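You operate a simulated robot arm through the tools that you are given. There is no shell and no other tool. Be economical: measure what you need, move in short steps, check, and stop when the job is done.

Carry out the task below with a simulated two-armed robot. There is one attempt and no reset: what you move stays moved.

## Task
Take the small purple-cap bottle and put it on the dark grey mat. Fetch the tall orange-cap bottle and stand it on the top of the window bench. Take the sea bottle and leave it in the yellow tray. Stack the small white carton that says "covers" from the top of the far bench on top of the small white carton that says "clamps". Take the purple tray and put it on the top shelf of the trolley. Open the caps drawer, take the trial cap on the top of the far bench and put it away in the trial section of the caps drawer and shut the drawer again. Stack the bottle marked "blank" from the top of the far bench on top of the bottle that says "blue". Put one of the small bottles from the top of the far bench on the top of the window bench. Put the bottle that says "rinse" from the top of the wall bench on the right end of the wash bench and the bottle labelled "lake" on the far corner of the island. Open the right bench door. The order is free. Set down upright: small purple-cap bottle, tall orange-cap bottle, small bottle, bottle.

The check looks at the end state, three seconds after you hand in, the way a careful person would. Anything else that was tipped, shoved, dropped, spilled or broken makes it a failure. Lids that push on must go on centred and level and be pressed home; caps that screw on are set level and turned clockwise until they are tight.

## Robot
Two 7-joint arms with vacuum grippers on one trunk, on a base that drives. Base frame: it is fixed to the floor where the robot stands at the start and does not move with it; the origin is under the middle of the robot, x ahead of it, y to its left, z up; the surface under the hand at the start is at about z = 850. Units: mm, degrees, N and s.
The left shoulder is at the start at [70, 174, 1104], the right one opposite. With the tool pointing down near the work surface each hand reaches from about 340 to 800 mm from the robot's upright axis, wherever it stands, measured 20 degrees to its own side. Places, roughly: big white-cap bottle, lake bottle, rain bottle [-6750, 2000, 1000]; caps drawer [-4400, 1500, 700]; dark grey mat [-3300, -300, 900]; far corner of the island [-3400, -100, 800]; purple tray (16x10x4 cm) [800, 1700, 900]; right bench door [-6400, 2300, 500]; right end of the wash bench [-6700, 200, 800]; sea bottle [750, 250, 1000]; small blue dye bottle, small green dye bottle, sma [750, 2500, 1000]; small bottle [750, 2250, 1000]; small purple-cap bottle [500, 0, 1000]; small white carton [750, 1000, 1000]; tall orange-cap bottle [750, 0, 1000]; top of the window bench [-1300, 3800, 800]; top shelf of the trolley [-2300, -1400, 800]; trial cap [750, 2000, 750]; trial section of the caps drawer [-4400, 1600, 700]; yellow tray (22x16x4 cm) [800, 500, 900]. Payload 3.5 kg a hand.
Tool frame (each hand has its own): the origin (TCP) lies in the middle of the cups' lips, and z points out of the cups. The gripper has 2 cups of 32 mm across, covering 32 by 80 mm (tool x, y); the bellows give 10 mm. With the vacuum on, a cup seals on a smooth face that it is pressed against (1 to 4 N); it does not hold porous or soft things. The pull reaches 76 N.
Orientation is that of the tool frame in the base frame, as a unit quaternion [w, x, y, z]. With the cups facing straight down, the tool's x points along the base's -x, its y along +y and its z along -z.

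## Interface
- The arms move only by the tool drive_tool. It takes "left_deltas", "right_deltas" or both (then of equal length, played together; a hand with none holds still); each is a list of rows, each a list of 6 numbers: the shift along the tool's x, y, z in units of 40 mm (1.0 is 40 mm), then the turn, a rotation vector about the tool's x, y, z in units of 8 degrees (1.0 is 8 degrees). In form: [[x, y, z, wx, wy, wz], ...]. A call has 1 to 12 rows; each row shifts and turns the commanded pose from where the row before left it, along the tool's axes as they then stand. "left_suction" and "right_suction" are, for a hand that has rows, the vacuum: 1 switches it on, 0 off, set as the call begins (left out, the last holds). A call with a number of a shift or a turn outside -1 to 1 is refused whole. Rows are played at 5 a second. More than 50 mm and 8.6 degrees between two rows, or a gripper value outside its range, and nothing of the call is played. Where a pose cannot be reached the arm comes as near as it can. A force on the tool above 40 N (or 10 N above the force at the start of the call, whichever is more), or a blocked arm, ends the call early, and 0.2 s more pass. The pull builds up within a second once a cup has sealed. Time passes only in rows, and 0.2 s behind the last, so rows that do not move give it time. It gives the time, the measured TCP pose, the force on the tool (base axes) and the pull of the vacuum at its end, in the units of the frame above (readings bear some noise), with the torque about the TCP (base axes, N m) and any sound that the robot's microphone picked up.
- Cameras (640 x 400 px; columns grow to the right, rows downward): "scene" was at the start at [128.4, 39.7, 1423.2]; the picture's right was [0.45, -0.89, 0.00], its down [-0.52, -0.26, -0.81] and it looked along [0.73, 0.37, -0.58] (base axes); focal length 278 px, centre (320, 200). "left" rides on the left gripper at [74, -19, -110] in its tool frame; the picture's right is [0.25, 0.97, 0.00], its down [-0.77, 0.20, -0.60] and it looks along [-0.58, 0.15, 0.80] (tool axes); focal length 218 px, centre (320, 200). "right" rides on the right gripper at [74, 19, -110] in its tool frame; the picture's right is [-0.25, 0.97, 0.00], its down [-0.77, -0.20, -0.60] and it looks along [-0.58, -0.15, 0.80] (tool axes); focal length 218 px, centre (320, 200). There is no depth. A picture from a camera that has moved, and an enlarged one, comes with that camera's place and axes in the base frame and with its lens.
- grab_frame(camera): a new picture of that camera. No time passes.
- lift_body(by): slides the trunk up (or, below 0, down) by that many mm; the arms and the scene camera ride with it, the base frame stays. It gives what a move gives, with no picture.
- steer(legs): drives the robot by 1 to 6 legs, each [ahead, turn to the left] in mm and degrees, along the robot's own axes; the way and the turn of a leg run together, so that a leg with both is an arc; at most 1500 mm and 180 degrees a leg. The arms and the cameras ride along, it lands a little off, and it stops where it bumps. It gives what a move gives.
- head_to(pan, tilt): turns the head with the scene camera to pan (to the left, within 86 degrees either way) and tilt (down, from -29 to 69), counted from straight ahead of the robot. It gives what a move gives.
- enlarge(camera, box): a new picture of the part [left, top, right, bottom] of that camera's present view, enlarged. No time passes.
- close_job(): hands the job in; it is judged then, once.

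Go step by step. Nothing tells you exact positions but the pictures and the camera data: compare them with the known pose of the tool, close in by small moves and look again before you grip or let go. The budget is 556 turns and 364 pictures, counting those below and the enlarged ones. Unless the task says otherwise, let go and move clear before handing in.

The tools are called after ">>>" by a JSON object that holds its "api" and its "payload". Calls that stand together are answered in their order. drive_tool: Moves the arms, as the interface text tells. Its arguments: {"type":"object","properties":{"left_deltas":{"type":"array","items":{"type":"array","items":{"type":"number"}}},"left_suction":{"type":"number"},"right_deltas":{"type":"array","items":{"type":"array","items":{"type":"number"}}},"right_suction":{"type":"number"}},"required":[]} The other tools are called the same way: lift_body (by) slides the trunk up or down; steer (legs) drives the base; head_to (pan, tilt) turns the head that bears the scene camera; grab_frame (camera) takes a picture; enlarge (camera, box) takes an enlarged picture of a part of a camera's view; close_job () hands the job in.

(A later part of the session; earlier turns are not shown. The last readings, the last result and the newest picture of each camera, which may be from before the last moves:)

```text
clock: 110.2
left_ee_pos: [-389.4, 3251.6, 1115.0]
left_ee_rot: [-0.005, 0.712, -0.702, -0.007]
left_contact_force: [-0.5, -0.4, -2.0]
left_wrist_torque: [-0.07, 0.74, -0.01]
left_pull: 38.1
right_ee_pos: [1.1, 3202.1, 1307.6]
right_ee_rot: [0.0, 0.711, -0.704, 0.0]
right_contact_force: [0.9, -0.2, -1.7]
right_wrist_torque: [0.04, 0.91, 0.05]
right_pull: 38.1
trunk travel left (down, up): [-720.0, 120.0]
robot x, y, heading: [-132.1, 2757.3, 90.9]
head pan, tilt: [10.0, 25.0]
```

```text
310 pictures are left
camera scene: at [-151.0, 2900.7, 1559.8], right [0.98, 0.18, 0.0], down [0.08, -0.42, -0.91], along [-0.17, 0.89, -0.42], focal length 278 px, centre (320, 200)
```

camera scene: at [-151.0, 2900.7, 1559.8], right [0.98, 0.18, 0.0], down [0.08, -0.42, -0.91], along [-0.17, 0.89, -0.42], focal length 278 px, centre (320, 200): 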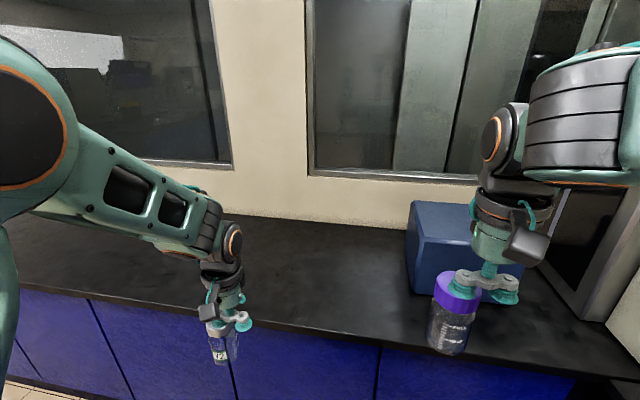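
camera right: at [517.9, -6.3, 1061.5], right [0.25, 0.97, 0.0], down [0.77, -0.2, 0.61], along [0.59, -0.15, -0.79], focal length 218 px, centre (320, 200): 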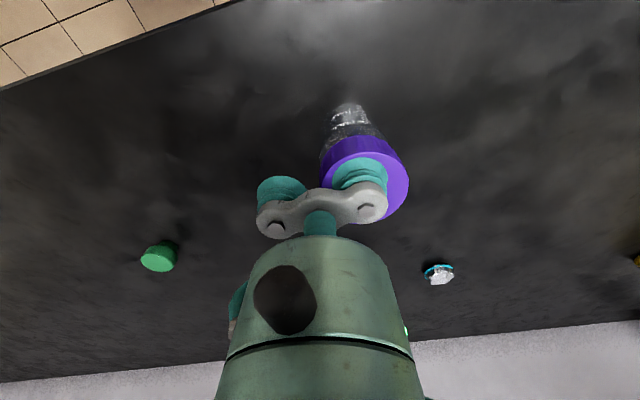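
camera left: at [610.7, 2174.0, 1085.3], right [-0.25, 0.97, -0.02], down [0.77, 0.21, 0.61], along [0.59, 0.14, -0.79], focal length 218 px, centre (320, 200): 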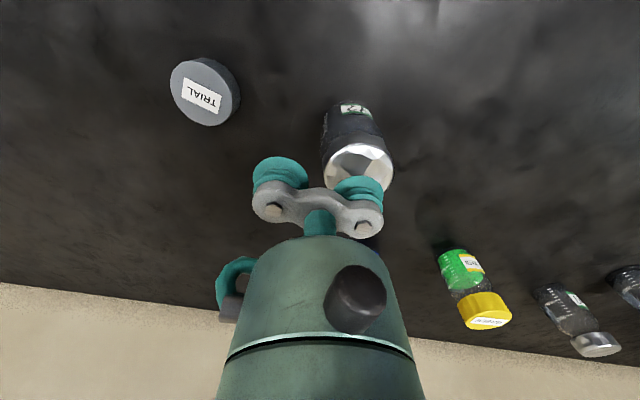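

The window bench is clear here. I drive closer and reach over the top with Y2.

>>> {"api": "steer", "payload": {"legs": [[230, 0]]}}

>>> {"api": "drive_tool", "payload": {"left_deltas": [[-1, 0, 0, 0, 0, 0], [-1, 0, 0, 0, 0, 0], [-1, 0, 0, 0, 0, 0], [-1, 0, 0, 0, 0, 0], [-1, 0, 0, 0, 0, 0], [0, 0, 1, 0, 0, 0], [0, 0, 1, 0, 0, 0], [0, 0, 1, 0, 0, 0]]}}

>>> {"api": "grab_frame", "payload": {"camera": "scene"}}

>>> {"api": "grab_frame", "payload": {"camera": "left"}}

```text
clock: 111.9
left_ee_pos: [-390.4, 3480.2, 1115.4]
left_ee_rot: [-0.006, 0.711, -0.703, -0.007]
left_contact_force: [-0.4, 0.3, -1.6]
left_wrist_torque: [-0.04, 0.78, -0.02]
left_pull: 38.1
right_ee_pos: [-0.9, 3429.2, 1307.2]
right_ee_rot: [0.0, 0.71, -0.704, 0.0]
right_contact_force: [0.2, 0.6, -0.8]
right_wrist_torque: [0.06, 0.92, 0.05]
right_pull: 37.4
trunk travel left (down, up): [-720.0, 120.0]
robot x, y, heading: [-132.8, 2990.8, 90.6]
head pan, tilt: [10.0, 25.0]
```

```text
clock: 113.7
left_ee_pos: [-394.1, 3682.7, 998.3]
left_ee_rot: [-0.005, 0.711, -0.703, -0.006]
left_contact_force: [-0.6, -0.7, -0.9]
left_wrist_torque: [-0.07, 0.78, -0.02]
left_pull: 37.1
right_ee_pos: [-1.0, 3432.8, 1306.7]
right_ee_rot: [-0.001, 0.71, -0.704, 0.0]
right_contact_force: [0.0, 0.8, -1.9]
right_wrist_torque: [0.04, 0.89, 0.04]
right_pull: 38.3
trunk travel left (down, up): [-720.0, 120.0]
robot x, y, heading: [-134.0, 2987.8, 90.4]
head pan, tilt: [10.0, 25.0]
```

```text
309 pictures are left
camera scene: at [-153.0, 3131.8, 1559.7], right [0.98, 0.18, 0.0], down [0.08, -0.42, -0.91], along [-0.16, 0.89, -0.42], focal length 278 px, centre (320, 200)
```

scene: 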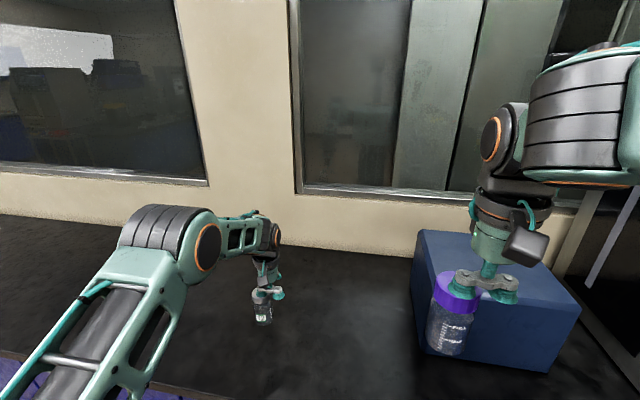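

```text
308 pictures are left
camera left: at [-373.8, 3607.6, 1105.6], right [-0.96, -0.26, 0.0], down [-0.21, 0.76, 0.62], along [-0.16, 0.6, -0.79], focal length 218 px, centre (320, 200)
```

left: 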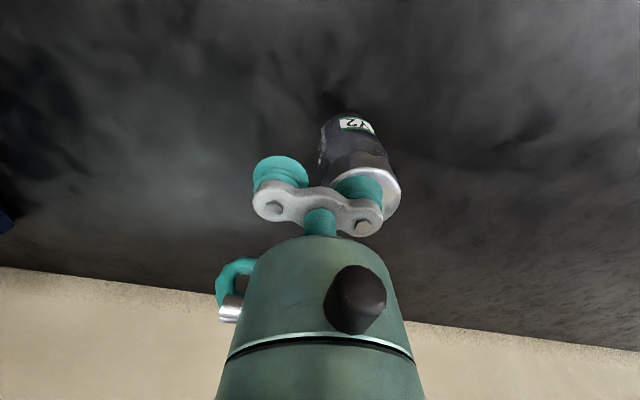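

>>> {"api": "drive_tool", "payload": {"left_deltas": [[0, 0, 0.5, 0, 0, 0], [0, 0, 0.35, 0, 0, 0], [0, 0, 0.1, 0, 0, 0], [0, 0, 0.07, 0, 0, 0], [0, 0, 0.07, 0, 0, 0], [0, 0, 0, 0, 0, 0]]}}

```text
clock: 115.1
left_ee_pos: [-393.5, 3683.3, 955.0]
left_ee_rot: [-0.005, 0.712, -0.702, -0.007]
left_contact_force: [-0.3, 0.6, -1.6]
left_wrist_torque: [-0.05, 0.73, -0.05]
left_pull: 37.7
right_ee_pos: [-1.7, 3429.8, 1307.2]
right_ee_rot: [-0.001, 0.71, -0.704, 0.0]
right_contact_force: [-0.2, 1.1, -1.1]
right_wrist_torque: [0.04, 0.92, 0.03]
right_pull: 37.4
trunk travel left (down, up): [-720.0, 120.0]
robot x, y, heading: [-132.0, 2991.5, 90.4]
head pan, tilt: [10.0, 25.0]
```

>>> {"api": "drive_tool", "payload": {"left_deltas": [[0, 0, 0.06, 0, 0, 0], [0, 0, 0.06, 0, 0, 0], [0, 0, 0, 0, 0, 0]]}}

```text
clock: 115.9
left_ee_pos: [-392.6, 3681.6, 953.6]
left_ee_rot: [-0.007, 0.711, -0.703, -0.008]
left_contact_force: [3.6, 4.2, 20.6]
left_wrist_torque: [-0.05, 1.24, -0.1]
left_pull: 38.3
right_ee_pos: [0.5, 3428.7, 1308.6]
right_ee_rot: [-0.001, 0.71, -0.704, -0.002]
right_contact_force: [0.0, 0.0, -2.3]
right_wrist_torque: [0.04, 0.87, 0.03]
right_pull: 38.0
trunk travel left (down, up): [-720.0, 120.0]
robot x, y, heading: [-134.0, 2987.5, 90.6]
head pan, tilt: [10.0, 25.0]
```

>>> {"api": "drive_tool", "payload": {"left_deltas": [[0, 0, -0.08, 0, 0, 0], [0, 0, 0, 0, 0, 0]]}}

>>> {"api": "drive_tool", "payload": {"left_deltas": [[0, 0, 0, 0, 0, 0], [0, 0, 0, 0, 0, 0], [0, 0, -0.1, 0, 0, 0], [0, 0, -0.2, 0, 0, 0], [0, 0, -0.7, 0, 0, 0], [0, 0, -1, 0, 0, 0], [0, 0, -1, 0, 0, 0], [0, 0, -1, 0, 0, 0], [0.8, 0, -0.5, 0, 0, 0], [1, 0, 0, 0, 0, 0], [1, 0, 0, 0, 0, 0], [1, 0, 0, 0, 0, 0]], "left_suction": 0}}

>>> {"api": "grab_frame", "payload": {"camera": "scene"}}

```text
clock: 116.5
left_ee_pos: [-394.5, 3682.5, 952.1]
left_ee_rot: [-0.004, 0.711, -0.703, -0.006]
left_contact_force: [0.4, 0.0, 2.4]
left_wrist_torque: [-0.1, 0.73, -0.02]
left_pull: 37.5
right_ee_pos: [-1.2, 3429.7, 1306.4]
right_ee_rot: [0.0, 0.71, -0.704, -0.001]
right_contact_force: [-0.7, 0.3, -1.1]
right_wrist_torque: [0.01, 0.89, 0.01]
right_pull: 37.8
trunk travel left (down, up): [-720.0, 120.0]
robot x, y, heading: [-134.0, 2989.3, 90.7]
head pan, tilt: [10.0, 25.0]
```

```text
clock: 119.1
left_ee_pos: [-392.0, 3526.7, 1131.5]
left_ee_rot: [-0.005, 0.711, -0.703, -0.007]
left_contact_force: [-0.4, 0.3, 0.6]
left_wrist_torque: [0.02, -0.02, 0.01]
left_pull: 0.0
right_ee_pos: [-0.6, 3428.4, 1307.9]
right_ee_rot: [-0.001, 0.71, -0.704, -0.001]
right_contact_force: [-0.4, 0.3, -1.6]
right_wrist_torque: [0.08, 0.89, 0.03]
right_pull: 37.9
trunk travel left (down, up): [-720.0, 120.0]
robot x, y, heading: [-136.5, 2987.6, 90.3]
head pan, tilt: [10.0, 25.0]
```

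```text
307 pictures are left
camera scene: at [-152.4, 3127.0, 1560.1], right [0.98, 0.18, 0.0], down [0.08, -0.41, -0.91], along [-0.16, 0.89, -0.42], focal length 278 px, centre (320, 200)
```

scene: 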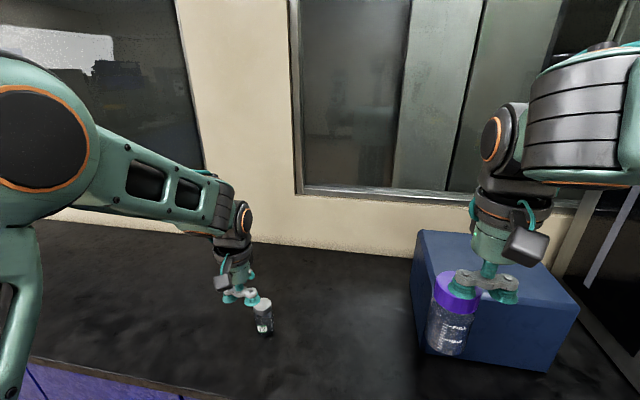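

Y2 stands on the window bench. Next I drive to the purple tray.

>>> {"api": "steer", "payload": {"legs": [[-300, 0], [0, -180], [710, 0], [0, 30], [298, 0]]}}

>>> {"api": "head_to", "payload": {"pan": 70, "tilt": 45}}

>>> {"api": "grab_frame", "payload": {"camera": "scene"}}

```text
clock: 135.1
left_ee_pos: [496.3, 1386.2, 1131.5]
left_ee_rot: [0.008, 0.501, 0.866, -0.004]
left_contact_force: [0.2, 0.7, -0.6]
left_wrist_torque: [-0.03, 0.0, 0.02]
left_pull: 0.2
right_ee_pos: [107.3, 1280.6, 1307.0]
right_ee_rot: [0.0, 0.502, 0.865, -0.001]
right_contact_force: [-1.0, 0.2, -1.0]
right_wrist_torque: [0.35, -0.83, 0.02]
right_pull: 37.5
trunk travel left (down, up): [-720.0, 120.0]
robot x, y, heading: [7.1, 1726.4, -60.4]
head pan, tilt: [10.0, 25.0]
```

```text
clock: 136.4
left_ee_pos: [496.7, 1383.5, 1130.5]
left_ee_rot: [0.008, 0.501, 0.865, -0.002]
left_contact_force: [-0.4, 0.0, -0.2]
left_wrist_torque: [0.01, 0.05, -0.01]
left_pull: 0.0
right_ee_pos: [107.2, 1279.0, 1306.6]
right_ee_rot: [0.002, 0.502, 0.865, -0.001]
right_contact_force: [-0.4, 0.1, -1.0]
right_wrist_torque: [0.34, -0.81, 0.02]
right_pull: 37.5
trunk travel left (down, up): [-720.0, 120.0]
robot x, y, heading: [11.5, 1729.0, -60.0]
head pan, tilt: [70.0, 45.0]
```

```text
306 pictures are left
camera scene: at [115.2, 1700.0, 1529.3], right [0.17, -0.99, 0.0], down [-0.7, -0.12, -0.71], along [0.7, 0.12, -0.71], focal length 278 px, centre (320, 200)
```

scene: 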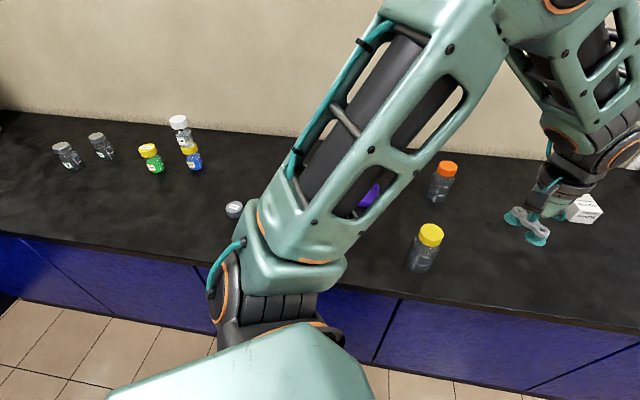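

>>> {"api": "drive_tool", "payload": {"left_deltas": [[0, 0, 0, 0, 0, -0.94], [0, 0, 0, 0, 0, -0.94], [0, 0, 0, 0, 0, -0.94], [0, 0, 0, 0, 0, -0.94], [0, 0, 0, 0, 0, -0.94], [0, 0, 0, 0, 0, -0.94], [0, 0, 0, 0, 0, -0.94], [0, 0, 0, 0, 0, -0.94]]}}

>>> {"api": "drive_tool", "payload": {"left_deltas": [[-0.75, 0.64, 0, 0, 0, 0], [-0.75, 0.64, 0, 0, 0, 0], [-0.75, 0.64, 0, 0, 0, 0], [-0.75, 0.64, 0, 0, 0, 0], [-0.75, 0.64, 0, 0, 0, 0], [-0.75, 0.64, 0, 0, 0, 0], [-0.75, 0.64, 0, 0, 0, 0], [-0.75, 0.64, 0, 0, 0, 0], [-0.75, 0.64, 0, 0, 0, 0], [-0.75, 0.64, 0, 0, 0, 0]]}}

>>> {"api": "grab_frame", "payload": {"camera": "left"}}

```text
clock: 138.2
left_ee_pos: [495.9, 1384.0, 1131.3]
left_ee_rot: [0.005, -0.001, 1.0, -0.006]
left_contact_force: [-0.4, -0.4, 0.2]
left_wrist_torque: [0.0, 0.0, 0.01]
left_pull: 0.0
right_ee_pos: [107.9, 1278.1, 1307.2]
right_ee_rot: [0.0, 0.502, 0.865, -0.001]
right_contact_force: [0.2, -0.1, -1.3]
right_wrist_torque: [0.37, -0.77, 0.02]
right_pull: 38.3
trunk travel left (down, up): [-720.0, 120.0]
robot x, y, heading: [8.9, 1731.2, -60.3]
head pan, tilt: [70.0, 45.0]
```

```text
clock: 140.4
left_ee_pos: [798.8, 1642.3, 1129.3]
left_ee_rot: [0.004, 0.0, 1.0, -0.007]
left_contact_force: [0.6, 1.2, -0.5]
left_wrist_torque: [-0.01, 0.03, -0.04]
left_pull: 0.0
right_ee_pos: [108.8, 1281.8, 1306.8]
right_ee_rot: [0.0, 0.502, 0.865, -0.001]
right_contact_force: [0.5, 0.2, -0.7]
right_wrist_torque: [0.33, -0.76, 0.0]
right_pull: 37.8
trunk travel left (down, up): [-720.0, 120.0]
robot x, y, heading: [11.4, 1726.6, -60.3]
head pan, tilt: [70.0, 45.0]
```

```text
305 pictures are left
camera left: at [724.4, 1625.1, 1238.8], right [-0.25, 0.97, -0.02], down [0.77, 0.21, 0.61], along [0.59, 0.14, -0.79], focal length 218 px, centre (320, 200)
```

left: 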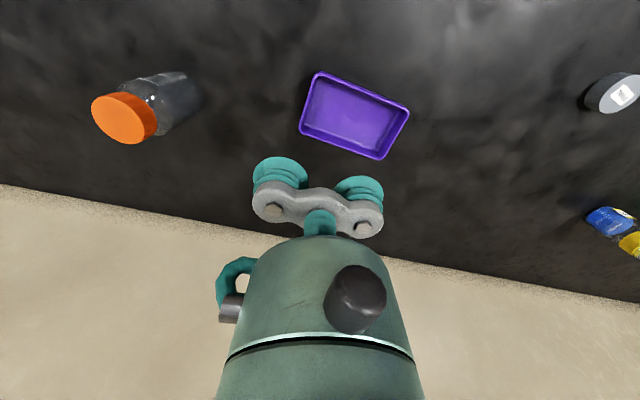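

Tray centre is at [817, 1695], yaw about -5°. I lower the hand into it.

>>> {"api": "drive_tool", "payload": {"left_deltas": [[-0.24, 0.665, 0, 0, 0, 0], [-0.24, 0.665, 0, 0, 0, 0.6], [0, 0, 1, 0, 0, 0], [0, 0, 1, 0, 0, 0], [0, 0, 1, 0, 0, 0], [0, 0, 1, 0, 0, 0], [0, 0, 1, 0, 0, 0], [0, 0, 0.5, 0, 0, 0]]}}

>>> {"api": "grab_frame", "payload": {"camera": "left"}}

```text
clock: 142.2
left_ee_pos: [819.2, 1691.2, 909.1]
left_ee_rot: [0.004, 0.04, 0.999, -0.007]
left_contact_force: [0.0, -0.2, -0.5]
left_wrist_torque: [-0.01, -0.01, 0.0]
left_pull: 0.0
right_ee_pos: [107.2, 1280.1, 1306.9]
right_ee_rot: [0.001, 0.502, 0.865, 0.0]
right_contact_force: [-0.1, -0.9, -1.0]
right_wrist_torque: [0.34, -0.83, 0.0]
right_pull: 37.3
trunk travel left (down, up): [-720.0, 120.0]
robot x, y, heading: [13.2, 1732.0, -60.4]
head pan, tilt: [70.0, 45.0]
```

```text
304 pictures are left
camera left: at [744.0, 1680.2, 1018.1], right [-0.17, 0.98, -0.02], down [0.78, 0.15, 0.61], along [0.6, 0.09, -0.79], focal length 218 px, centre (320, 200)
```

left: 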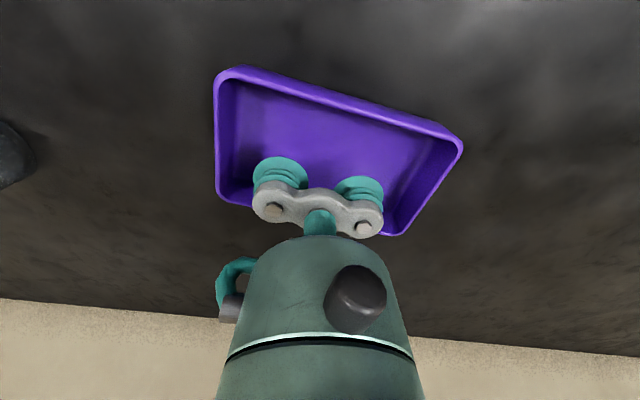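

>>> {"api": "drive_tool", "payload": {"left_deltas": [[0, 0.12, 0.5, 0, 0, 0], [0, 0, 0.4, 0, 0, 0], [0, 0, 0.2, 0, 0, 0], [0, 0, 0.1, 0, 0, 0], [0, 0, 0.06, 0, 0, 0], [0, 0, 0, 0, 0, 0], [0, 0, 0, 0, 0, 0]], "left_suction": 1}}

```text
clock: 143.8
left_ee_pos: [818.2, 1696.9, 858.1]
left_ee_rot: [0.005, 0.041, 0.999, -0.006]
left_contact_force: [0.0, -0.3, -0.5]
left_wrist_torque: [0.01, 0.0, 0.0]
left_pull: 0.1
right_ee_pos: [106.8, 1279.6, 1307.5]
right_ee_rot: [0.002, 0.502, 0.865, -0.001]
right_contact_force: [-0.4, 0.1, -0.5]
right_wrist_torque: [0.36, -0.82, -0.01]
right_pull: 37.4
trunk travel left (down, up): [-720.0, 120.0]
robot x, y, heading: [5.9, 1731.8, -60.4]
head pan, tilt: [70.0, 45.0]
```

>>> {"api": "drive_tool", "payload": {"left_deltas": [[0, 0, 0.06, 0, 0, 0], [0, 0, 0.06, 0, 0, 0], [0, 0, 0.05, 0, 0, 0], [0, 0, 0, 0, 0, 0], [0, 0, 0, 0, 0, 0]]}}

```text
clock: 145.0
left_ee_pos: [817.9, 1695.1, 853.6]
left_ee_rot: [0.007, 0.041, 0.999, -0.006]
left_contact_force: [2.7, 0.8, 10.2]
left_wrist_torque: [0.4, 0.42, 0.01]
left_pull: 75.6
right_ee_pos: [106.2, 1279.9, 1308.1]
right_ee_rot: [0.0, 0.502, 0.865, 0.0]
right_contact_force: [-0.2, 0.0, -0.1]
right_wrist_torque: [0.38, -0.76, 0.02]
right_pull: 37.5
trunk travel left (down, up): [-720.0, 120.0]
robot x, y, heading: [13.6, 1727.7, -60.4]
head pan, tilt: [70.0, 45.0]
```

Both cups hold the tray. I lift it, pull it in and square it to the robot for driving.

>>> {"api": "drive_tool", "payload": {"left_deltas": [[0, 0, -0.4, 0, 0, 0], [0, 0, -0.8, 0, 0, 0], [0, 0, -1, 0, 0, 0], [0, 0, -1, 0, 0, 0], [0, 0, -1, 0, 0, 0], [0, 0, -1, 0, 0, 0], [0, 0, -1, 0, 0, 0.86], [0, 0, 0, 0, 0, 0.86], [0, 0, 0, 0, 0, 0.86], [0, 0, 0, 0, 0, 0.86]]}}

>>> {"api": "drive_tool", "payload": {"left_deltas": [[0, 0, 0, 0, 0, 0.86], [0, 0, 0, 0, 0, 0.86], [0, 0, 0, 0, 0, 0.86], [0, 0, 0, 0, 0, 0.86]]}}

```text
clock: 147.2
left_ee_pos: [814.5, 1698.7, 1101.7]
left_ee_rot: [0.006, 0.279, 0.96, -0.004]
left_contact_force: [-0.4, -0.5, -0.4]
left_wrist_torque: [0.01, 0.02, 0.05]
left_pull: 75.6
right_ee_pos: [106.1, 1279.1, 1307.6]
right_ee_rot: [0.001, 0.502, 0.865, 0.0]
right_contact_force: [0.4, -0.3, -0.8]
right_wrist_torque: [0.35, -0.84, 0.05]
right_pull: 37.9
trunk travel left (down, up): [-720.0, 120.0]
robot x, y, heading: [7.9, 1731.8, -60.2]
head pan, tilt: [70.0, 45.0]
```

```text
clock: 148.2
left_ee_pos: [817.1, 1697.0, 1100.6]
left_ee_rot: [0.008, 0.499, 0.866, -0.003]
left_contact_force: [-0.5, 0.8, -1.1]
left_wrist_torque: [0.02, -0.03, 0.0]
left_pull: 75.5
right_ee_pos: [107.1, 1278.7, 1307.4]
right_ee_rot: [0.001, 0.502, 0.865, 0.0]
right_contact_force: [-0.4, -0.2, -2.3]
right_wrist_torque: [0.37, -0.79, 0.03]
right_pull: 37.9
trunk travel left (down, up): [-720.0, 120.0]
robot x, y, heading: [7.8, 1728.2, -60.2]
head pan, tilt: [70.0, 45.0]
```

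>>> {"api": "drive_tool", "payload": {"left_deltas": [[-0.106, -0.985, 0, 0, 0, 0], [-0.106, -0.985, 0, 0, 0, 0], [-0.106, -0.985, 0, 0, 0, 0], [-0.106, -0.985, 0, 0, 0, 0], [-0.106, -0.985, 0, 0, 0, 0], [-0.106, -0.985, 0, 0, 0, 0], [-0.106, -0.985, 0, 0, 0, 0], [-0.106, -0.985, 0, 0, 0, 0], [-0.106, -0.985, 0, 0, 0, 0], [-0.106, -0.985, 0, 0, 0, 0], [-0.106, -0.985, 0, 0, 0, 0]]}}

>>> {"api": "steer", "payload": {"legs": [[-300, 0], [0, -58.6], [1200, 0]]}}

>>> {"api": "head_to", "payload": {"pan": 0, "tilt": 15}}

>>> {"api": "grab_frame", "payload": {"camera": "scene"}}

>>> {"api": "head_to", "payload": {"pan": -60, "tilt": 15}}

>>> {"api": "grab_frame", "payload": {"camera": "scene"}}

```text
clock: 150.6
left_ee_pos: [462.8, 1439.1, 1100.5]
left_ee_rot: [0.008, 0.499, 0.867, -0.002]
left_contact_force: [0.7, -0.3, -1.8]
left_wrist_torque: [0.04, -0.02, 0.01]
left_pull: 75.6
right_ee_pos: [106.0, 1277.8, 1306.9]
right_ee_rot: [0.001, 0.503, 0.865, 0.0]
right_contact_force: [-0.1, 0.6, -2.0]
right_wrist_torque: [0.36, -0.81, 0.03]
right_pull: 38.0
trunk travel left (down, up): [-720.0, 120.0]
robot x, y, heading: [11.0, 1731.0, -60.4]
head pan, tilt: [70.0, 45.0]
```

```text
clock: 160.9
left_ee_pos: [-744.5, 406.7, 1100.0]
left_ee_rot: [0.005, 0.862, 0.507, -0.007]
left_contact_force: [-0.6, -0.1, -1.2]
left_wrist_torque: [0.01, -0.03, 0.01]
left_pull: 75.5
right_ee_pos: [-1066.2, 631.5, 1306.4]
right_ee_rot: [0.0, 0.864, 0.504, 0.0]
right_contact_force: [-0.3, 0.6, -2.0]
right_wrist_torque: [-0.51, -0.74, 0.01]
right_pull: 38.1
trunk travel left (down, up): [-720.0, 120.0]
robot x, y, heading: [-726.8, 946.2, -119.5]
head pan, tilt: [70.0, 45.0]
```

```text
clock: 162.3
left_ee_pos: [-744.2, 406.5, 1100.7]
left_ee_rot: [0.005, 0.862, 0.508, -0.007]
left_contact_force: [0.3, 0.6, -0.4]
left_wrist_torque: [0.02, 0.0, 0.01]
left_pull: 75.9
right_ee_pos: [-1066.3, 631.2, 1308.3]
right_ee_rot: [0.001, 0.864, 0.504, -0.001]
right_contact_force: [-0.1, 0.3, -1.3]
right_wrist_torque: [-0.5, -0.69, 0.03]
right_pull: 37.6
trunk travel left (down, up): [-720.0, 120.0]
robot x, y, heading: [-726.2, 944.3, -119.6]
head pan, tilt: [0.0, 15.0]
```

```text
303 pictures are left
camera scene: at [-799.2, 820.6, 1576.0], right [-0.87, 0.49, 0.0], down [0.13, 0.23, -0.97], along [-0.48, -0.84, -0.26], focal length 278 px, centre (320, 200)
```

scene: 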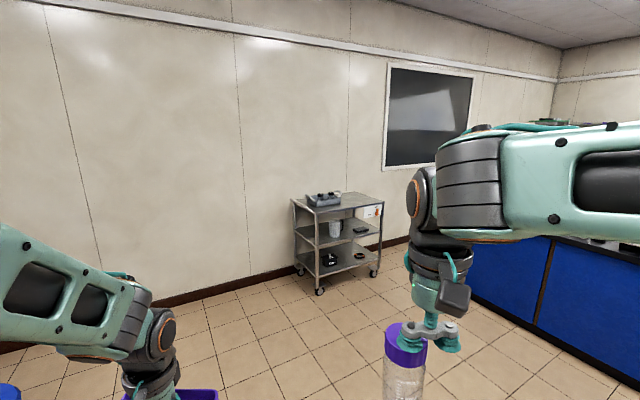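

```text
clock: 163.6
left_ee_pos: [-745.1, 406.3, 1100.2]
left_ee_rot: [0.004, 0.862, 0.507, -0.006]
left_contact_force: [0.4, 0.0, -0.9]
left_wrist_torque: [-0.01, -0.01, 0.01]
left_pull: 75.6
right_ee_pos: [-1066.1, 630.9, 1307.4]
right_ee_rot: [0.001, 0.864, 0.503, -0.001]
right_contact_force: [0.1, -0.3, -0.1]
right_wrist_torque: [-0.5, -0.69, 0.04]
right_pull: 37.9
trunk travel left (down, up): [-720.0, 120.0]
robot x, y, heading: [-728.0, 947.2, -119.8]
head pan, tilt: [-60.0, 15.0]
```

```text
302 pictures are left
camera scene: at [-846.6, 901.2, 1576.1], right [-0.01, 1.0, 0.0], down [0.26, 0.0, -0.97], along [-0.97, -0.01, -0.26], focal length 278 px, centre (320, 200)
```

scene: 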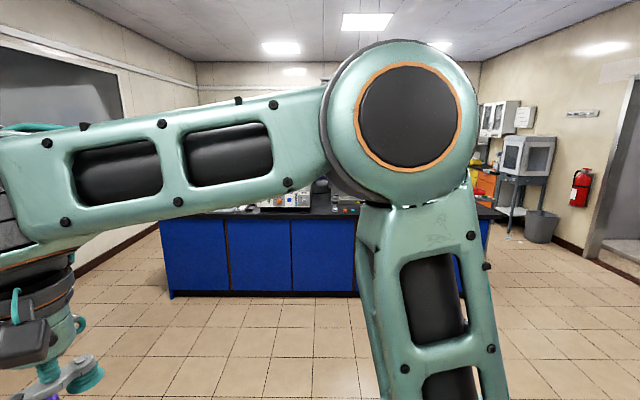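

I see the trolley against the wall near [-2400, -1400] and the island's front face at x≈-3100. I drive in front of the trolley.

>>> {"api": "steer", "payload": {"legs": [[0, -17.6], [1100, 0], [950, 0], [0, 47.4]]}}

>>> {"api": "head_to", "payload": {"pan": 0, "tilt": 35}}

>>> {"api": "grab_frame", "payload": {"camera": "scene"}}

```text
clock: 176.9
left_ee_pos: [-1964.8, -918.3, 1099.2]
left_ee_rot: [0.006, 0.701, 0.713, -0.004]
left_contact_force: [0.7, -0.9, -1.9]
left_wrist_torque: [0.02, 0.0, 0.0]
left_pull: 75.6
right_ee_pos: [-2356.4, -882.4, 1306.7]
right_ee_rot: [0.001, 0.704, 0.71, 0.0]
right_contact_force: [-0.9, 0.2, -0.8]
right_wrist_torque: [-0.09, -0.88, 0.02]
right_pull: 37.6
trunk travel left (down, up): [-720.0, 120.0]
robot x, y, heading: [-2224.8, -443.0, -89.5]
head pan, tilt: [-60.0, 15.0]
```

```text
clock: 178.2
left_ee_pos: [-1965.7, -917.4, 1100.8]
left_ee_rot: [0.006, 0.701, 0.713, -0.005]
left_contact_force: [0.4, 1.2, -1.1]
left_wrist_torque: [0.04, -0.02, 0.01]
left_pull: 75.3
right_ee_pos: [-2356.1, -883.9, 1307.2]
right_ee_rot: [0.0, 0.704, 0.711, -0.001]
right_contact_force: [0.5, -0.1, -1.3]
right_wrist_torque: [-0.07, -0.86, 0.06]
right_pull: 38.2
trunk travel left (down, up): [-720.0, 120.0]
robot x, y, heading: [-2221.2, -442.2, -89.8]
head pan, tilt: [0.0, 35.0]
```

```text
301 pictures are left
camera scene: at [-2219.5, -580.3, 1544.1], right [-1.0, -0.01, 0.0], down [0.0, 0.57, -0.82], along [0.01, -0.82, -0.57], focal length 278 px, centre (320, 200)
```

scene: 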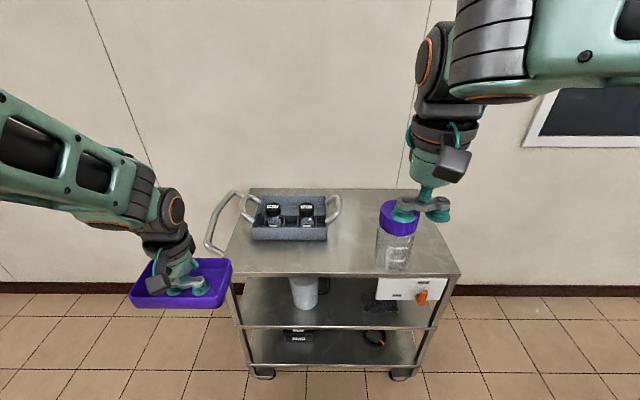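

The trolley top is clear on its right half. I shift sideways to stand in front of it, so the left hand faces the free area.

>>> {"api": "steer", "payload": {"legs": [[0, 45], [-440, 0], [0, -45], [530, 0]]}}

>>> {"api": "grab_frame", "payload": {"camera": "scene"}}

>>> {"api": "grab_frame", "payload": {"camera": "left"}}

```text
clock: 187.7
left_ee_pos: [-2274.3, -1132.1, 1100.7]
left_ee_rot: [0.007, 0.7, 0.714, -0.005]
left_contact_force: [-0.1, -0.5, -0.8]
left_wrist_torque: [0.03, -0.04, 0.01]
left_pull: 76.0
right_ee_pos: [-2664.9, -1100.6, 1307.4]
right_ee_rot: [0.001, 0.703, 0.711, 0.0]
right_contact_force: [0.1, 0.3, -0.9]
right_wrist_torque: [-0.08, -0.9, 0.05]
right_pull: 38.1
trunk travel left (down, up): [-720.0, 120.0]
robot x, y, heading: [-2532.9, -659.4, -89.2]
head pan, tilt: [0.0, 35.0]
```

```text
300 pictures are left
camera scene: at [-2530.2, -797.1, 1544.2], right [-1.0, -0.01, 0.0], down [-0.01, 0.57, -0.82], along [0.01, -0.82, -0.57], focal length 278 px, centre (320, 200)
```

scene: 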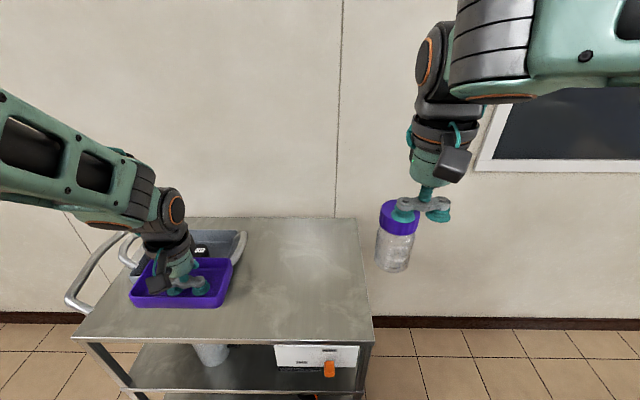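

```text
299 pictures are left
camera left: at [-2295.0, -1058.2, 1208.5], right [0.96, 0.27, 0.0], down [0.22, -0.76, 0.62], along [0.17, -0.59, -0.79], focal length 218 px, centre (320, 200)
```

left: 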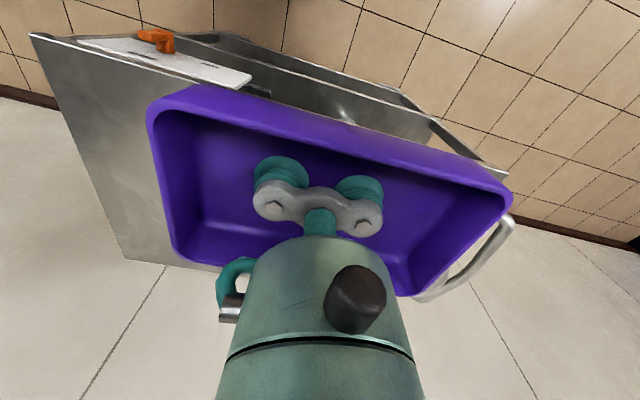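

Triangulating gives the shelf at z≈845, x from -2660 to -1890. I carry the tray over the free part and lower it.

>>> {"api": "drive_tool", "payload": {"left_deltas": [[-0.743, -0.7, 0, 0, 0, 0], [-0.743, -0.7, 0, 0, 0, 0], [-0.743, -0.7, 0, 0, 0, 0], [-0.743, -0.7, 0, 0, 0, 0], [-0.743, -0.7, 0, 0, 0, 0], [-0.743, -0.7, 0, 0, 0, 0], [-0.743, -0.7, 0, 0, 0, 0], [0, 0, 1, 0, 0, 0], [0, 0, 1, 0, 0, 0], [0, 0, 1, 0, 0, 0], [0, 0, 1, 0, 0, 0]]}}

>>> {"api": "grab_frame", "payload": {"camera": "scene"}}

>>> {"api": "grab_frame", "payload": {"camera": "left"}}

```text
clock: 190.1
left_ee_pos: [-2465.1, -1350.2, 942.2]
left_ee_rot: [0.007, 0.699, 0.715, -0.006]
left_contact_force: [0.0, -1.2, -1.5]
left_wrist_torque: [0.03, -0.01, 0.04]
left_pull: 75.9
right_ee_pos: [-2664.3, -1102.2, 1308.0]
right_ee_rot: [0.0, 0.702, 0.712, -0.001]
right_contact_force: [-0.1, 0.3, -1.7]
right_wrist_torque: [-0.09, -0.88, 0.01]
right_pull: 37.4
trunk travel left (down, up): [-720.0, 120.0]
robot x, y, heading: [-2530.8, -662.2, -89.3]
head pan, tilt: [0.0, 35.0]
```

```text
298 pictures are left
camera scene: at [-2529.5, -799.2, 1544.1], right [-1.0, -0.01, 0.0], down [-0.01, 0.57, -0.82], along [0.01, -0.82, -0.57], focal length 278 px, centre (320, 200)
```

scene: 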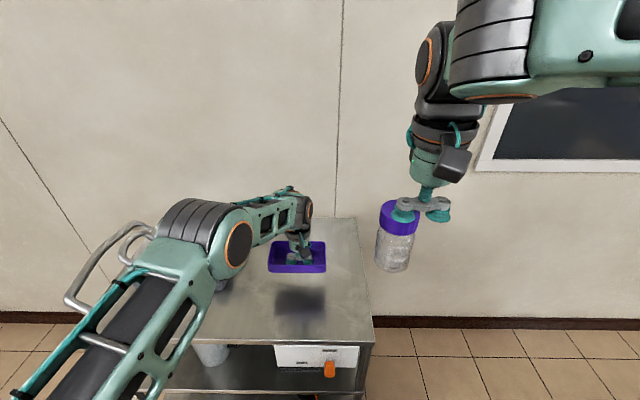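

```text
297 pictures are left
camera left: at [-2485.4, -1274.9, 1050.3], right [0.96, 0.27, 0.0], down [0.22, -0.76, 0.62], along [0.17, -0.59, -0.79], focal length 218 px, centre (320, 200)
```

left: 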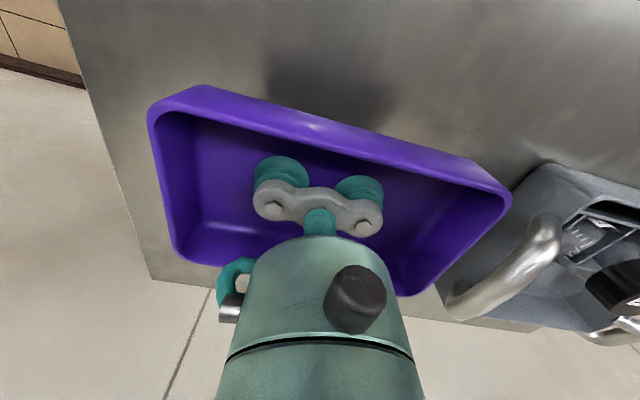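

>>> {"api": "drive_tool", "payload": {"left_deltas": [[0, 0, 1, 0, 0, 0], [0, 0, 0.7, 0, 0, 0], [0, 0, 0.2, 0, 0, 0], [0, 0, 0.1, 0, 0, 0], [0, 0, 0.1, 0, 0, 0], [0, 0, 0, 0, 0, 0]]}}

```text
clock: 191.5
left_ee_pos: [-2465.1, -1349.3, 859.8]
left_ee_rot: [0.006, 0.699, 0.715, -0.005]
left_contact_force: [0.5, -0.6, -1.0]
left_wrist_torque: [0.02, -0.02, 0.0]
left_pull: 75.4
right_ee_pos: [-2665.4, -1100.0, 1308.2]
right_ee_rot: [0.0, 0.702, 0.712, 0.0]
right_contact_force: [0.5, 0.1, -1.3]
right_wrist_torque: [-0.1, -0.85, 0.04]
right_pull: 36.8
trunk travel left (down, up): [-720.0, 120.0]
robot x, y, heading: [-2532.7, -659.1, -89.2]
head pan, tilt: [0.0, 35.0]
```

>>> {"api": "drive_tool", "payload": {"left_deltas": [[0, 0, 0.1, 0, 0, 0], [0, 0, 0.1, 0, 0, 0], [0, 0, 0.1, 0, 0, 0], [0, 0, 0.1, 0, 0, 0], [0, 0, 0, 0, 0, 0]]}}

```text
clock: 192.4
left_ee_pos: [-2464.2, -1351.7, 852.5]
left_ee_rot: [0.01, 0.699, 0.715, -0.01]
left_contact_force: [0.3, 11.8, 16.2]
left_wrist_torque: [0.41, 0.07, 0.17]
left_pull: 75.5
right_ee_pos: [-2665.0, -1096.8, 1309.3]
right_ee_rot: [0.002, 0.702, 0.712, -0.002]
right_contact_force: [0.3, 0.9, -1.1]
right_wrist_torque: [-0.08, -0.84, 0.06]
right_pull: 37.8
trunk travel left (down, up): [-720.0, 120.0]
robot x, y, heading: [-2527.6, -661.4, -89.2]
head pan, tilt: [0.0, 35.0]
stopped in row 4 (left hand): the force on the tool passed its limit at 43 N (the readings are from after the stop); the commanded pose is now the measured one
```

>>> {"api": "drive_tool", "payload": {"left_deltas": [[0, 0, -0.05, 0, 0, 0], [0, 0, 0, 0, 0, 0]]}}

>>> {"api": "drive_tool", "payload": {"left_deltas": [[0, 0, 0, 0, 0, 0], [0, 0, 0, 0, 0, 0], [0, 0, -0.1, 0, 0, 0], [0, 0, -0.2, 0, 0, 0], [0, 0, -0.7, 0, 0, 0], [0, 0, -1, 0, 0, 0], [0, 0, -1, 0, 0, 0], [0, 0, -1, 0, 0, 0], [0, 0, -1, 0, 0, 0], [1, 0.5, -0.7, 0, 0, 0], [1, 0.5, 0, 0, 0, 0], [1, 0.5, 0, 0, 0, 0]], "left_suction": 0}}

>>> {"api": "grab_frame", "payload": {"camera": "left"}}

```text
clock: 193.1
left_ee_pos: [-2465.7, -1350.0, 851.2]
left_ee_rot: [0.009, 0.699, 0.715, -0.008]
left_contact_force: [0.1, 15.0, 6.4]
left_wrist_torque: [0.19, 0.06, 0.05]
left_pull: 76.0
right_ee_pos: [-2664.8, -1098.6, 1307.6]
right_ee_rot: [0.001, 0.703, 0.711, -0.003]
right_contact_force: [-0.4, -0.1, -0.8]
right_wrist_torque: [-0.13, -0.86, 0.03]
right_pull: 37.9
trunk travel left (down, up): [-720.0, 120.0]
robot x, y, heading: [-2534.4, -660.1, -89.1]
head pan, tilt: [0.0, 35.0]
```

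```text
refused: row 10 steps farther than a row can; nothing moved
```

```text
296 pictures are left
camera left: at [-2485.5, -1275.0, 959.9], right [0.96, 0.27, -0.01], down [0.22, -0.75, 0.62], along [0.17, -0.6, -0.78], focal length 218 px, centre (320, 200)
```

left: 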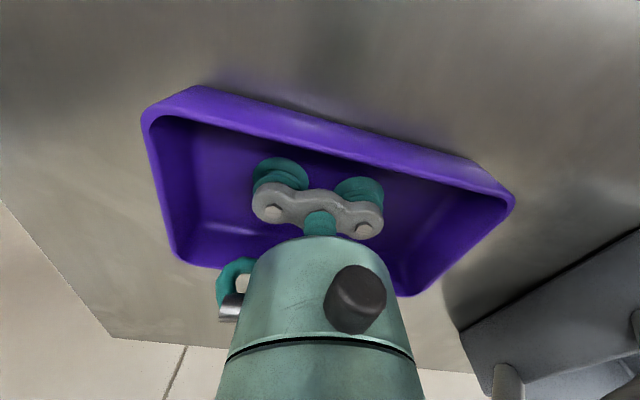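

>>> {"api": "drive_tool", "payload": {"left_deltas": [[0, 0, 0, 0, 0, 0], [0, 0, 0, 0, 0, 0], [0, 0, -0.1, 0, 0, 0], [0, 0, -0.2, 0, 0, 0], [0, 0, -0.7, 0, 0, 0], [0, 0, -1, 0, 0, 0], [0, 0, -1, 0, 0, 0], [0, 0, -1, 0, 0, 0], [0, 0, -1, 0, 0, 0], [1, 0.5, 0, 0, 0, 0], [1, 0.5, 0, 0, 0, 0], [1, 0.5, 0, 0, 0, 0]], "left_suction": 0}}

>>> {"api": "grab_frame", "payload": {"camera": "scene"}}

```text
clock: 195.7
left_ee_pos: [-2406.9, -1226.7, 1049.3]
left_ee_rot: [0.01, 0.699, 0.715, -0.009]
left_contact_force: [-0.6, -0.1, -0.8]
left_wrist_torque: [-0.04, -0.02, 0.0]
left_pull: 0.0
right_ee_pos: [-2664.3, -1099.4, 1307.5]
right_ee_rot: [0.001, 0.702, 0.713, -0.001]
right_contact_force: [-0.6, -0.4, -0.8]
right_wrist_torque: [-0.07, -0.84, 0.05]
right_pull: 37.9
trunk travel left (down, up): [-720.0, 120.0]
robot x, y, heading: [-2531.4, -660.8, -89.3]
head pan, tilt: [0.0, 35.0]
```

```text
295 pictures are left
camera scene: at [-2529.4, -796.6, 1544.2], right [-1.0, -0.01, 0.0], down [-0.01, 0.57, -0.82], along [0.01, -0.82, -0.57], focal length 278 px, centre (320, 200)
```

scene: 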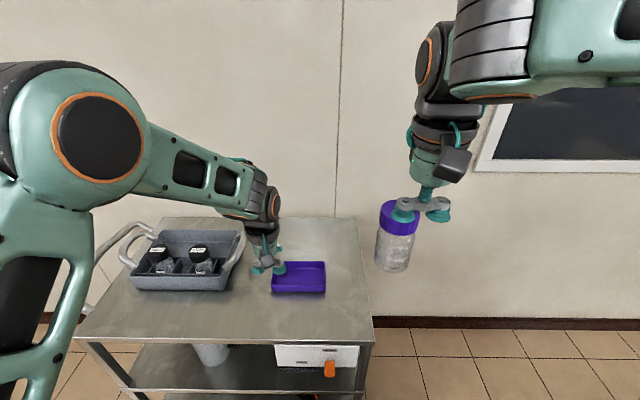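

The tray is on the trolley's top shelf. I pull the left hand back and turn to face the island.

>>> {"api": "drive_tool", "payload": {"left_deltas": [[1, 0.5, 0, 0, 0, 0], [1, 0.5, 0, 0, 0, 0], [1, 0.5, 0, 0, 0, 0], [1, 0.5, 0, 0, 0, 0]]}}

>>> {"api": "steer", "payload": {"legs": [[-250, 0], [0, -90]]}}

>>> {"api": "head_to", "payload": {"pan": 0, "tilt": 25}}

>>> {"api": "grab_frame", "payload": {"camera": "scene"}}

```text
clock: 196.7
left_ee_pos: [-2330.9, -1063.6, 1045.2]
left_ee_rot: [0.01, 0.699, 0.715, -0.01]
left_contact_force: [-0.5, -0.6, -0.1]
left_wrist_torque: [-0.02, 0.01, 0.0]
left_pull: 0.0
right_ee_pos: [-2664.1, -1099.8, 1307.8]
right_ee_rot: [0.0, 0.702, 0.712, -0.001]
right_contact_force: [0.0, 0.0, -1.6]
right_wrist_torque: [-0.15, -0.86, 0.05]
right_pull: 38.2
trunk travel left (down, up): [-720.0, 120.0]
robot x, y, heading: [-2527.8, -662.6, -89.0]
head pan, tilt: [0.0, 35.0]
```

```text
clock: 202.3
left_ee_pos: [-2942.4, -604.7, 1045.3]
left_ee_rot: [0.0, 1.0, 0.008, -0.013]
left_contact_force: [-0.1, 0.0, 0.1]
left_wrist_torque: [0.0, 0.0, -0.01]
left_pull: 0.1
right_ee_pos: [-2976.2, -271.1, 1306.8]
right_ee_rot: [0.0, 1.0, 0.003, -0.001]
right_contact_force: [0.6, 0.3, -0.3]
right_wrist_torque: [-0.88, 0.08, 0.05]
right_pull: 37.3
trunk travel left (down, up): [-720.0, 120.0]
robot x, y, heading: [-2534.2, -408.1, -179.9]
head pan, tilt: [0.0, 35.0]
```

```text
clock: 203.0
left_ee_pos: [-2942.8, -603.4, 1044.4]
left_ee_rot: [0.0, 1.0, 0.008, -0.013]
left_contact_force: [0.1, -0.5, -0.5]
left_wrist_torque: [-0.02, 0.02, 0.0]
left_pull: 0.2
right_ee_pos: [-2974.0, -270.7, 1307.6]
right_ee_rot: [-0.001, 1.0, 0.002, -0.001]
right_contact_force: [0.1, -0.6, -1.4]
right_wrist_torque: [-0.84, 0.13, 0.05]
right_pull: 37.3
trunk travel left (down, up): [-720.0, 120.0]
robot x, y, heading: [-2532.2, -410.9, -179.8]
head pan, tilt: [0.0, 25.0]
```

```text
294 pictures are left
camera scene: at [-2676.7, -408.6, 1559.8], right [0.0, 1.0, 0.0], down [0.42, 0.0, -0.91], along [-0.91, 0.0, -0.42], focal length 278 px, centre (320, 200)
```

scene: 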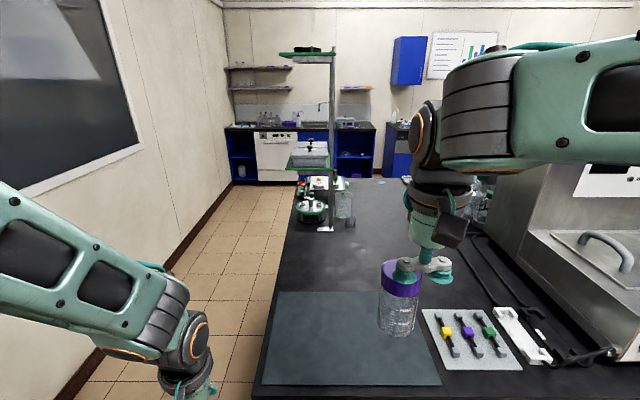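

The dark grey mat spans about x -3434..-3115, y -550..-100 at this end of the island. I bring the purple-cap bottle over its middle.

>>> {"api": "drive_tool", "payload": {"right_deltas": [[-0.911, 0.14, 0, 0, 0, 0], [-0.911, 0.14, 0, 0, 0, 0], [-0.911, 0.14, 0, 0, 0, 0], [-0.911, 0.14, 0, 0, 0, 0], [-0.911, 0.14, 0, 0, 0, 0], [-0.911, 0.14, 0, 0, 0, 0], [-0.911, 0.14, 0, 0, 0, 0], [0, 0, 1, 0, 0, 0], [0, 0, 1, 0, 0, 0], [0, 0, 1, 0, 0, 0], [0, 0, 1, 0, 0, 0], [0, 0, 1, 0, 0, 0]]}}

>>> {"api": "drive_tool", "payload": {"right_deltas": [[0, 0, 1, 0, 0, 0], [0, 0, 1, 0, 0, 0], [0, 0, 0.8, 0, 0, 0]]}}

>>> {"api": "grab_frame", "payload": {"camera": "scene"}}

>>> {"api": "grab_frame", "payload": {"camera": "right"}}

```text
clock: 205.6
left_ee_pos: [-2942.6, -606.3, 1045.5]
left_ee_rot: [0.0, 1.0, 0.007, -0.013]
left_contact_force: [-0.3, -0.1, 0.2]
left_wrist_torque: [0.02, 0.01, -0.03]
left_pull: 0.0
right_ee_pos: [-3226.4, -311.3, 1103.2]
right_ee_rot: [0.0, 1.0, 0.003, 0.0]
right_contact_force: [0.2, 0.5, -0.5]
right_wrist_torque: [0.01, -0.05, 0.0]
right_pull: 0.2
right hand out of reach, approached as far as the arm can: row 7
trunk travel left (down, up): [-720.0, 120.0]
robot x, y, heading: [-2533.0, -407.2, -179.9]
head pan, tilt: [0.0, 25.0]
```

```text
clock: 206.4
left_ee_pos: [-2942.8, -604.2, 1044.6]
left_ee_rot: [0.0, 1.0, 0.007, -0.013]
left_contact_force: [0.7, 0.6, -0.2]
left_wrist_torque: [0.03, -0.02, 0.02]
left_pull: 0.1
right_ee_pos: [-3225.1, -311.1, 993.5]
right_ee_rot: [0.0, 1.0, 0.002, -0.002]
right_contact_force: [0.1, 0.2, 0.3]
right_wrist_torque: [0.03, 0.01, 0.03]
right_pull: 0.0
trunk travel left (down, up): [-720.0, 120.0]
robot x, y, heading: [-2536.1, -411.4, -179.8]
head pan, tilt: [0.0, 25.0]
```

```text
293 pictures are left
camera scene: at [-2677.2, -408.7, 1559.9], right [0.0, 1.0, 0.0], down [0.42, 0.0, -0.91], along [-0.91, 0.0, -0.42], focal length 278 px, centre (320, 200)
```

scene: 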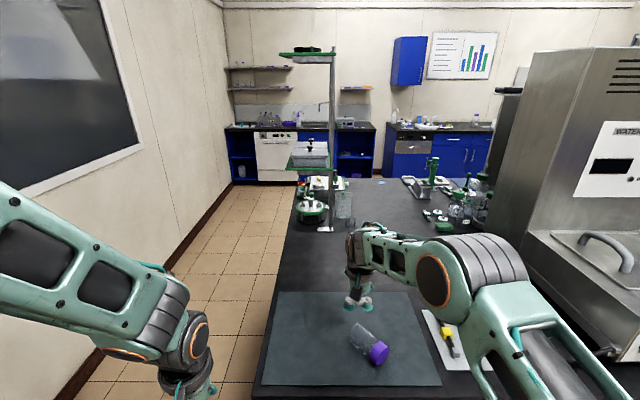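

```text
292 pictures are left
camera right: at [-3150.4, -328.6, 1102.2], right [-0.25, -0.97, 0.0], down [-0.77, 0.2, 0.61], along [-0.59, 0.15, -0.8], focal length 218 px, centre (320, 200)
```

right: 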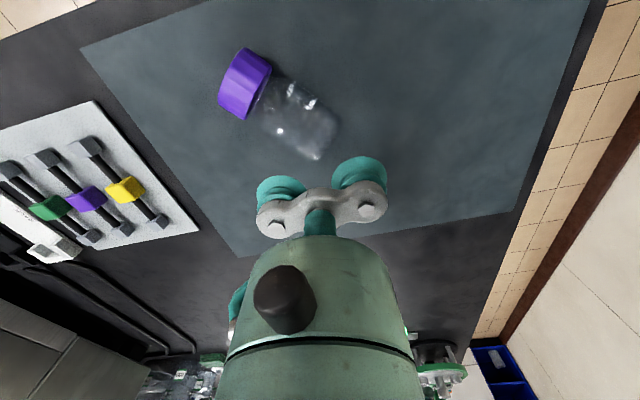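

The bottle came off the cup when the arm hit its reach limit; it lies intact on the mat. I'll try to pick it up by its side, turn it upright in the air and hand it to the left hand. First I move a bit closer and turn the right hand along the bottle's axis.

>>> {"api": "steer", "payload": {"legs": [[70, 0]]}}

>>> {"api": "drive_tool", "payload": {"right_deltas": [[0.7, 0, -0.9, 0, 0, 0.77], [0.7, 0, -0.6, 0, 0, 0.77], [0, 0, 0, 0, 0, 0.77], [0, 0, 0, 0, 0, 0.77], [0, 0, 0, 0, 0, 0.77], [0, 0, 0, 0, 0, 0.77], [0, 0, 0, 0, 0, 0.77], [0, 0, 0, 0, 0, 0.77]], "right_suction": 0}}

>>> {"api": "grab_frame", "payload": {"camera": "right"}}

>>> {"api": "enlarge", "payload": {"camera": "scene", "box": [260, 280, 460, 400]}}

```text
clock: 207.4
left_ee_pos: [-2999.3, -605.3, 1049.1]
left_ee_rot: [0.001, 1.0, 0.007, -0.019]
left_contact_force: [0.6, 0.3, 0.0]
left_wrist_torque: [0.0, 0.02, 0.02]
left_pull: 0.1
right_ee_pos: [-3283.1, -311.4, 1002.0]
right_ee_rot: [0.0, 1.0, 0.002, -0.007]
right_contact_force: [0.6, -0.5, 1.1]
right_wrist_torque: [0.01, 0.04, 0.01]
right_pull: 0.2
trunk travel left (down, up): [-720.0, 120.0]
robot x, y, heading: [-2600.8, -407.9, -179.8]
head pan, tilt: [0.0, 25.0]
```

```text
clock: 209.2
left_ee_pos: [-3009.2, -606.0, 1044.8]
left_ee_rot: [0.0, 1.0, 0.007, -0.014]
left_contact_force: [-0.7, 0.3, 0.0]
left_wrist_torque: [0.01, 0.03, 0.0]
left_pull: 0.1
right_ee_pos: [-3235.2, -312.8, 1054.9]
right_ee_rot: [0.001, 0.91, -0.415, -0.001]
right_contact_force: [2.1, 0.0, 0.3]
right_wrist_torque: [0.0, 0.03, -0.02]
right_pull: 0.0
trunk travel left (down, up): [-720.0, 120.0]
robot x, y, heading: [-2605.7, -407.8, -179.7]
head pan, tilt: [0.0, 25.0]
```

```text
291 pictures are left
camera right: at [-3201.4, -381.3, 1164.2], right [-0.9, -0.44, 0.0], down [-0.35, 0.71, 0.61], along [-0.27, 0.54, -0.8], focal length 218 px, centre (320, 200)
```

right: 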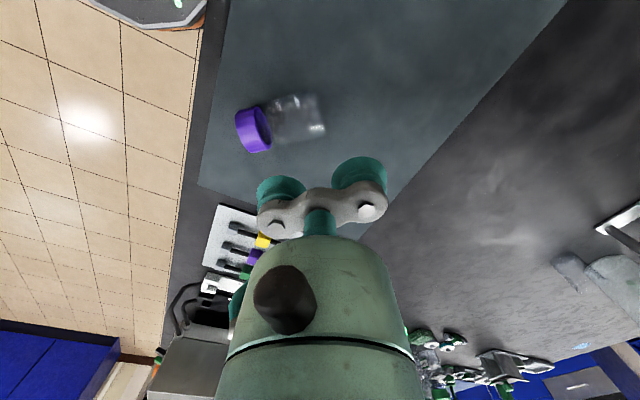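

```text
3.20 times, centred on (360, 340) of scene
camera zoom: at [-2745.4, -409.1, 1559.9], right [0.0, 1.0, 0.0], down [0.42, 0.0, -0.91], along [-0.91, 0.0, -0.42], focal length 888 px, centre (192, -248)
```

zoom: 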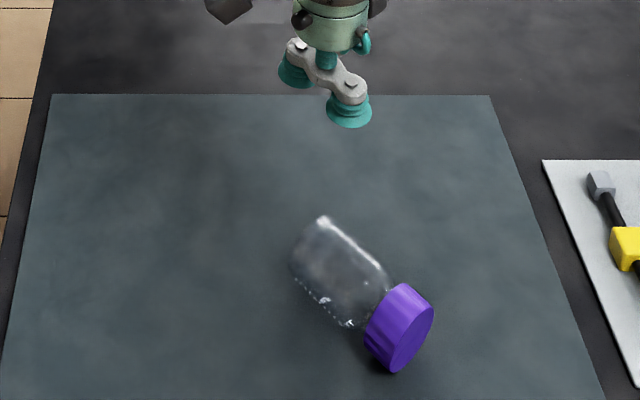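

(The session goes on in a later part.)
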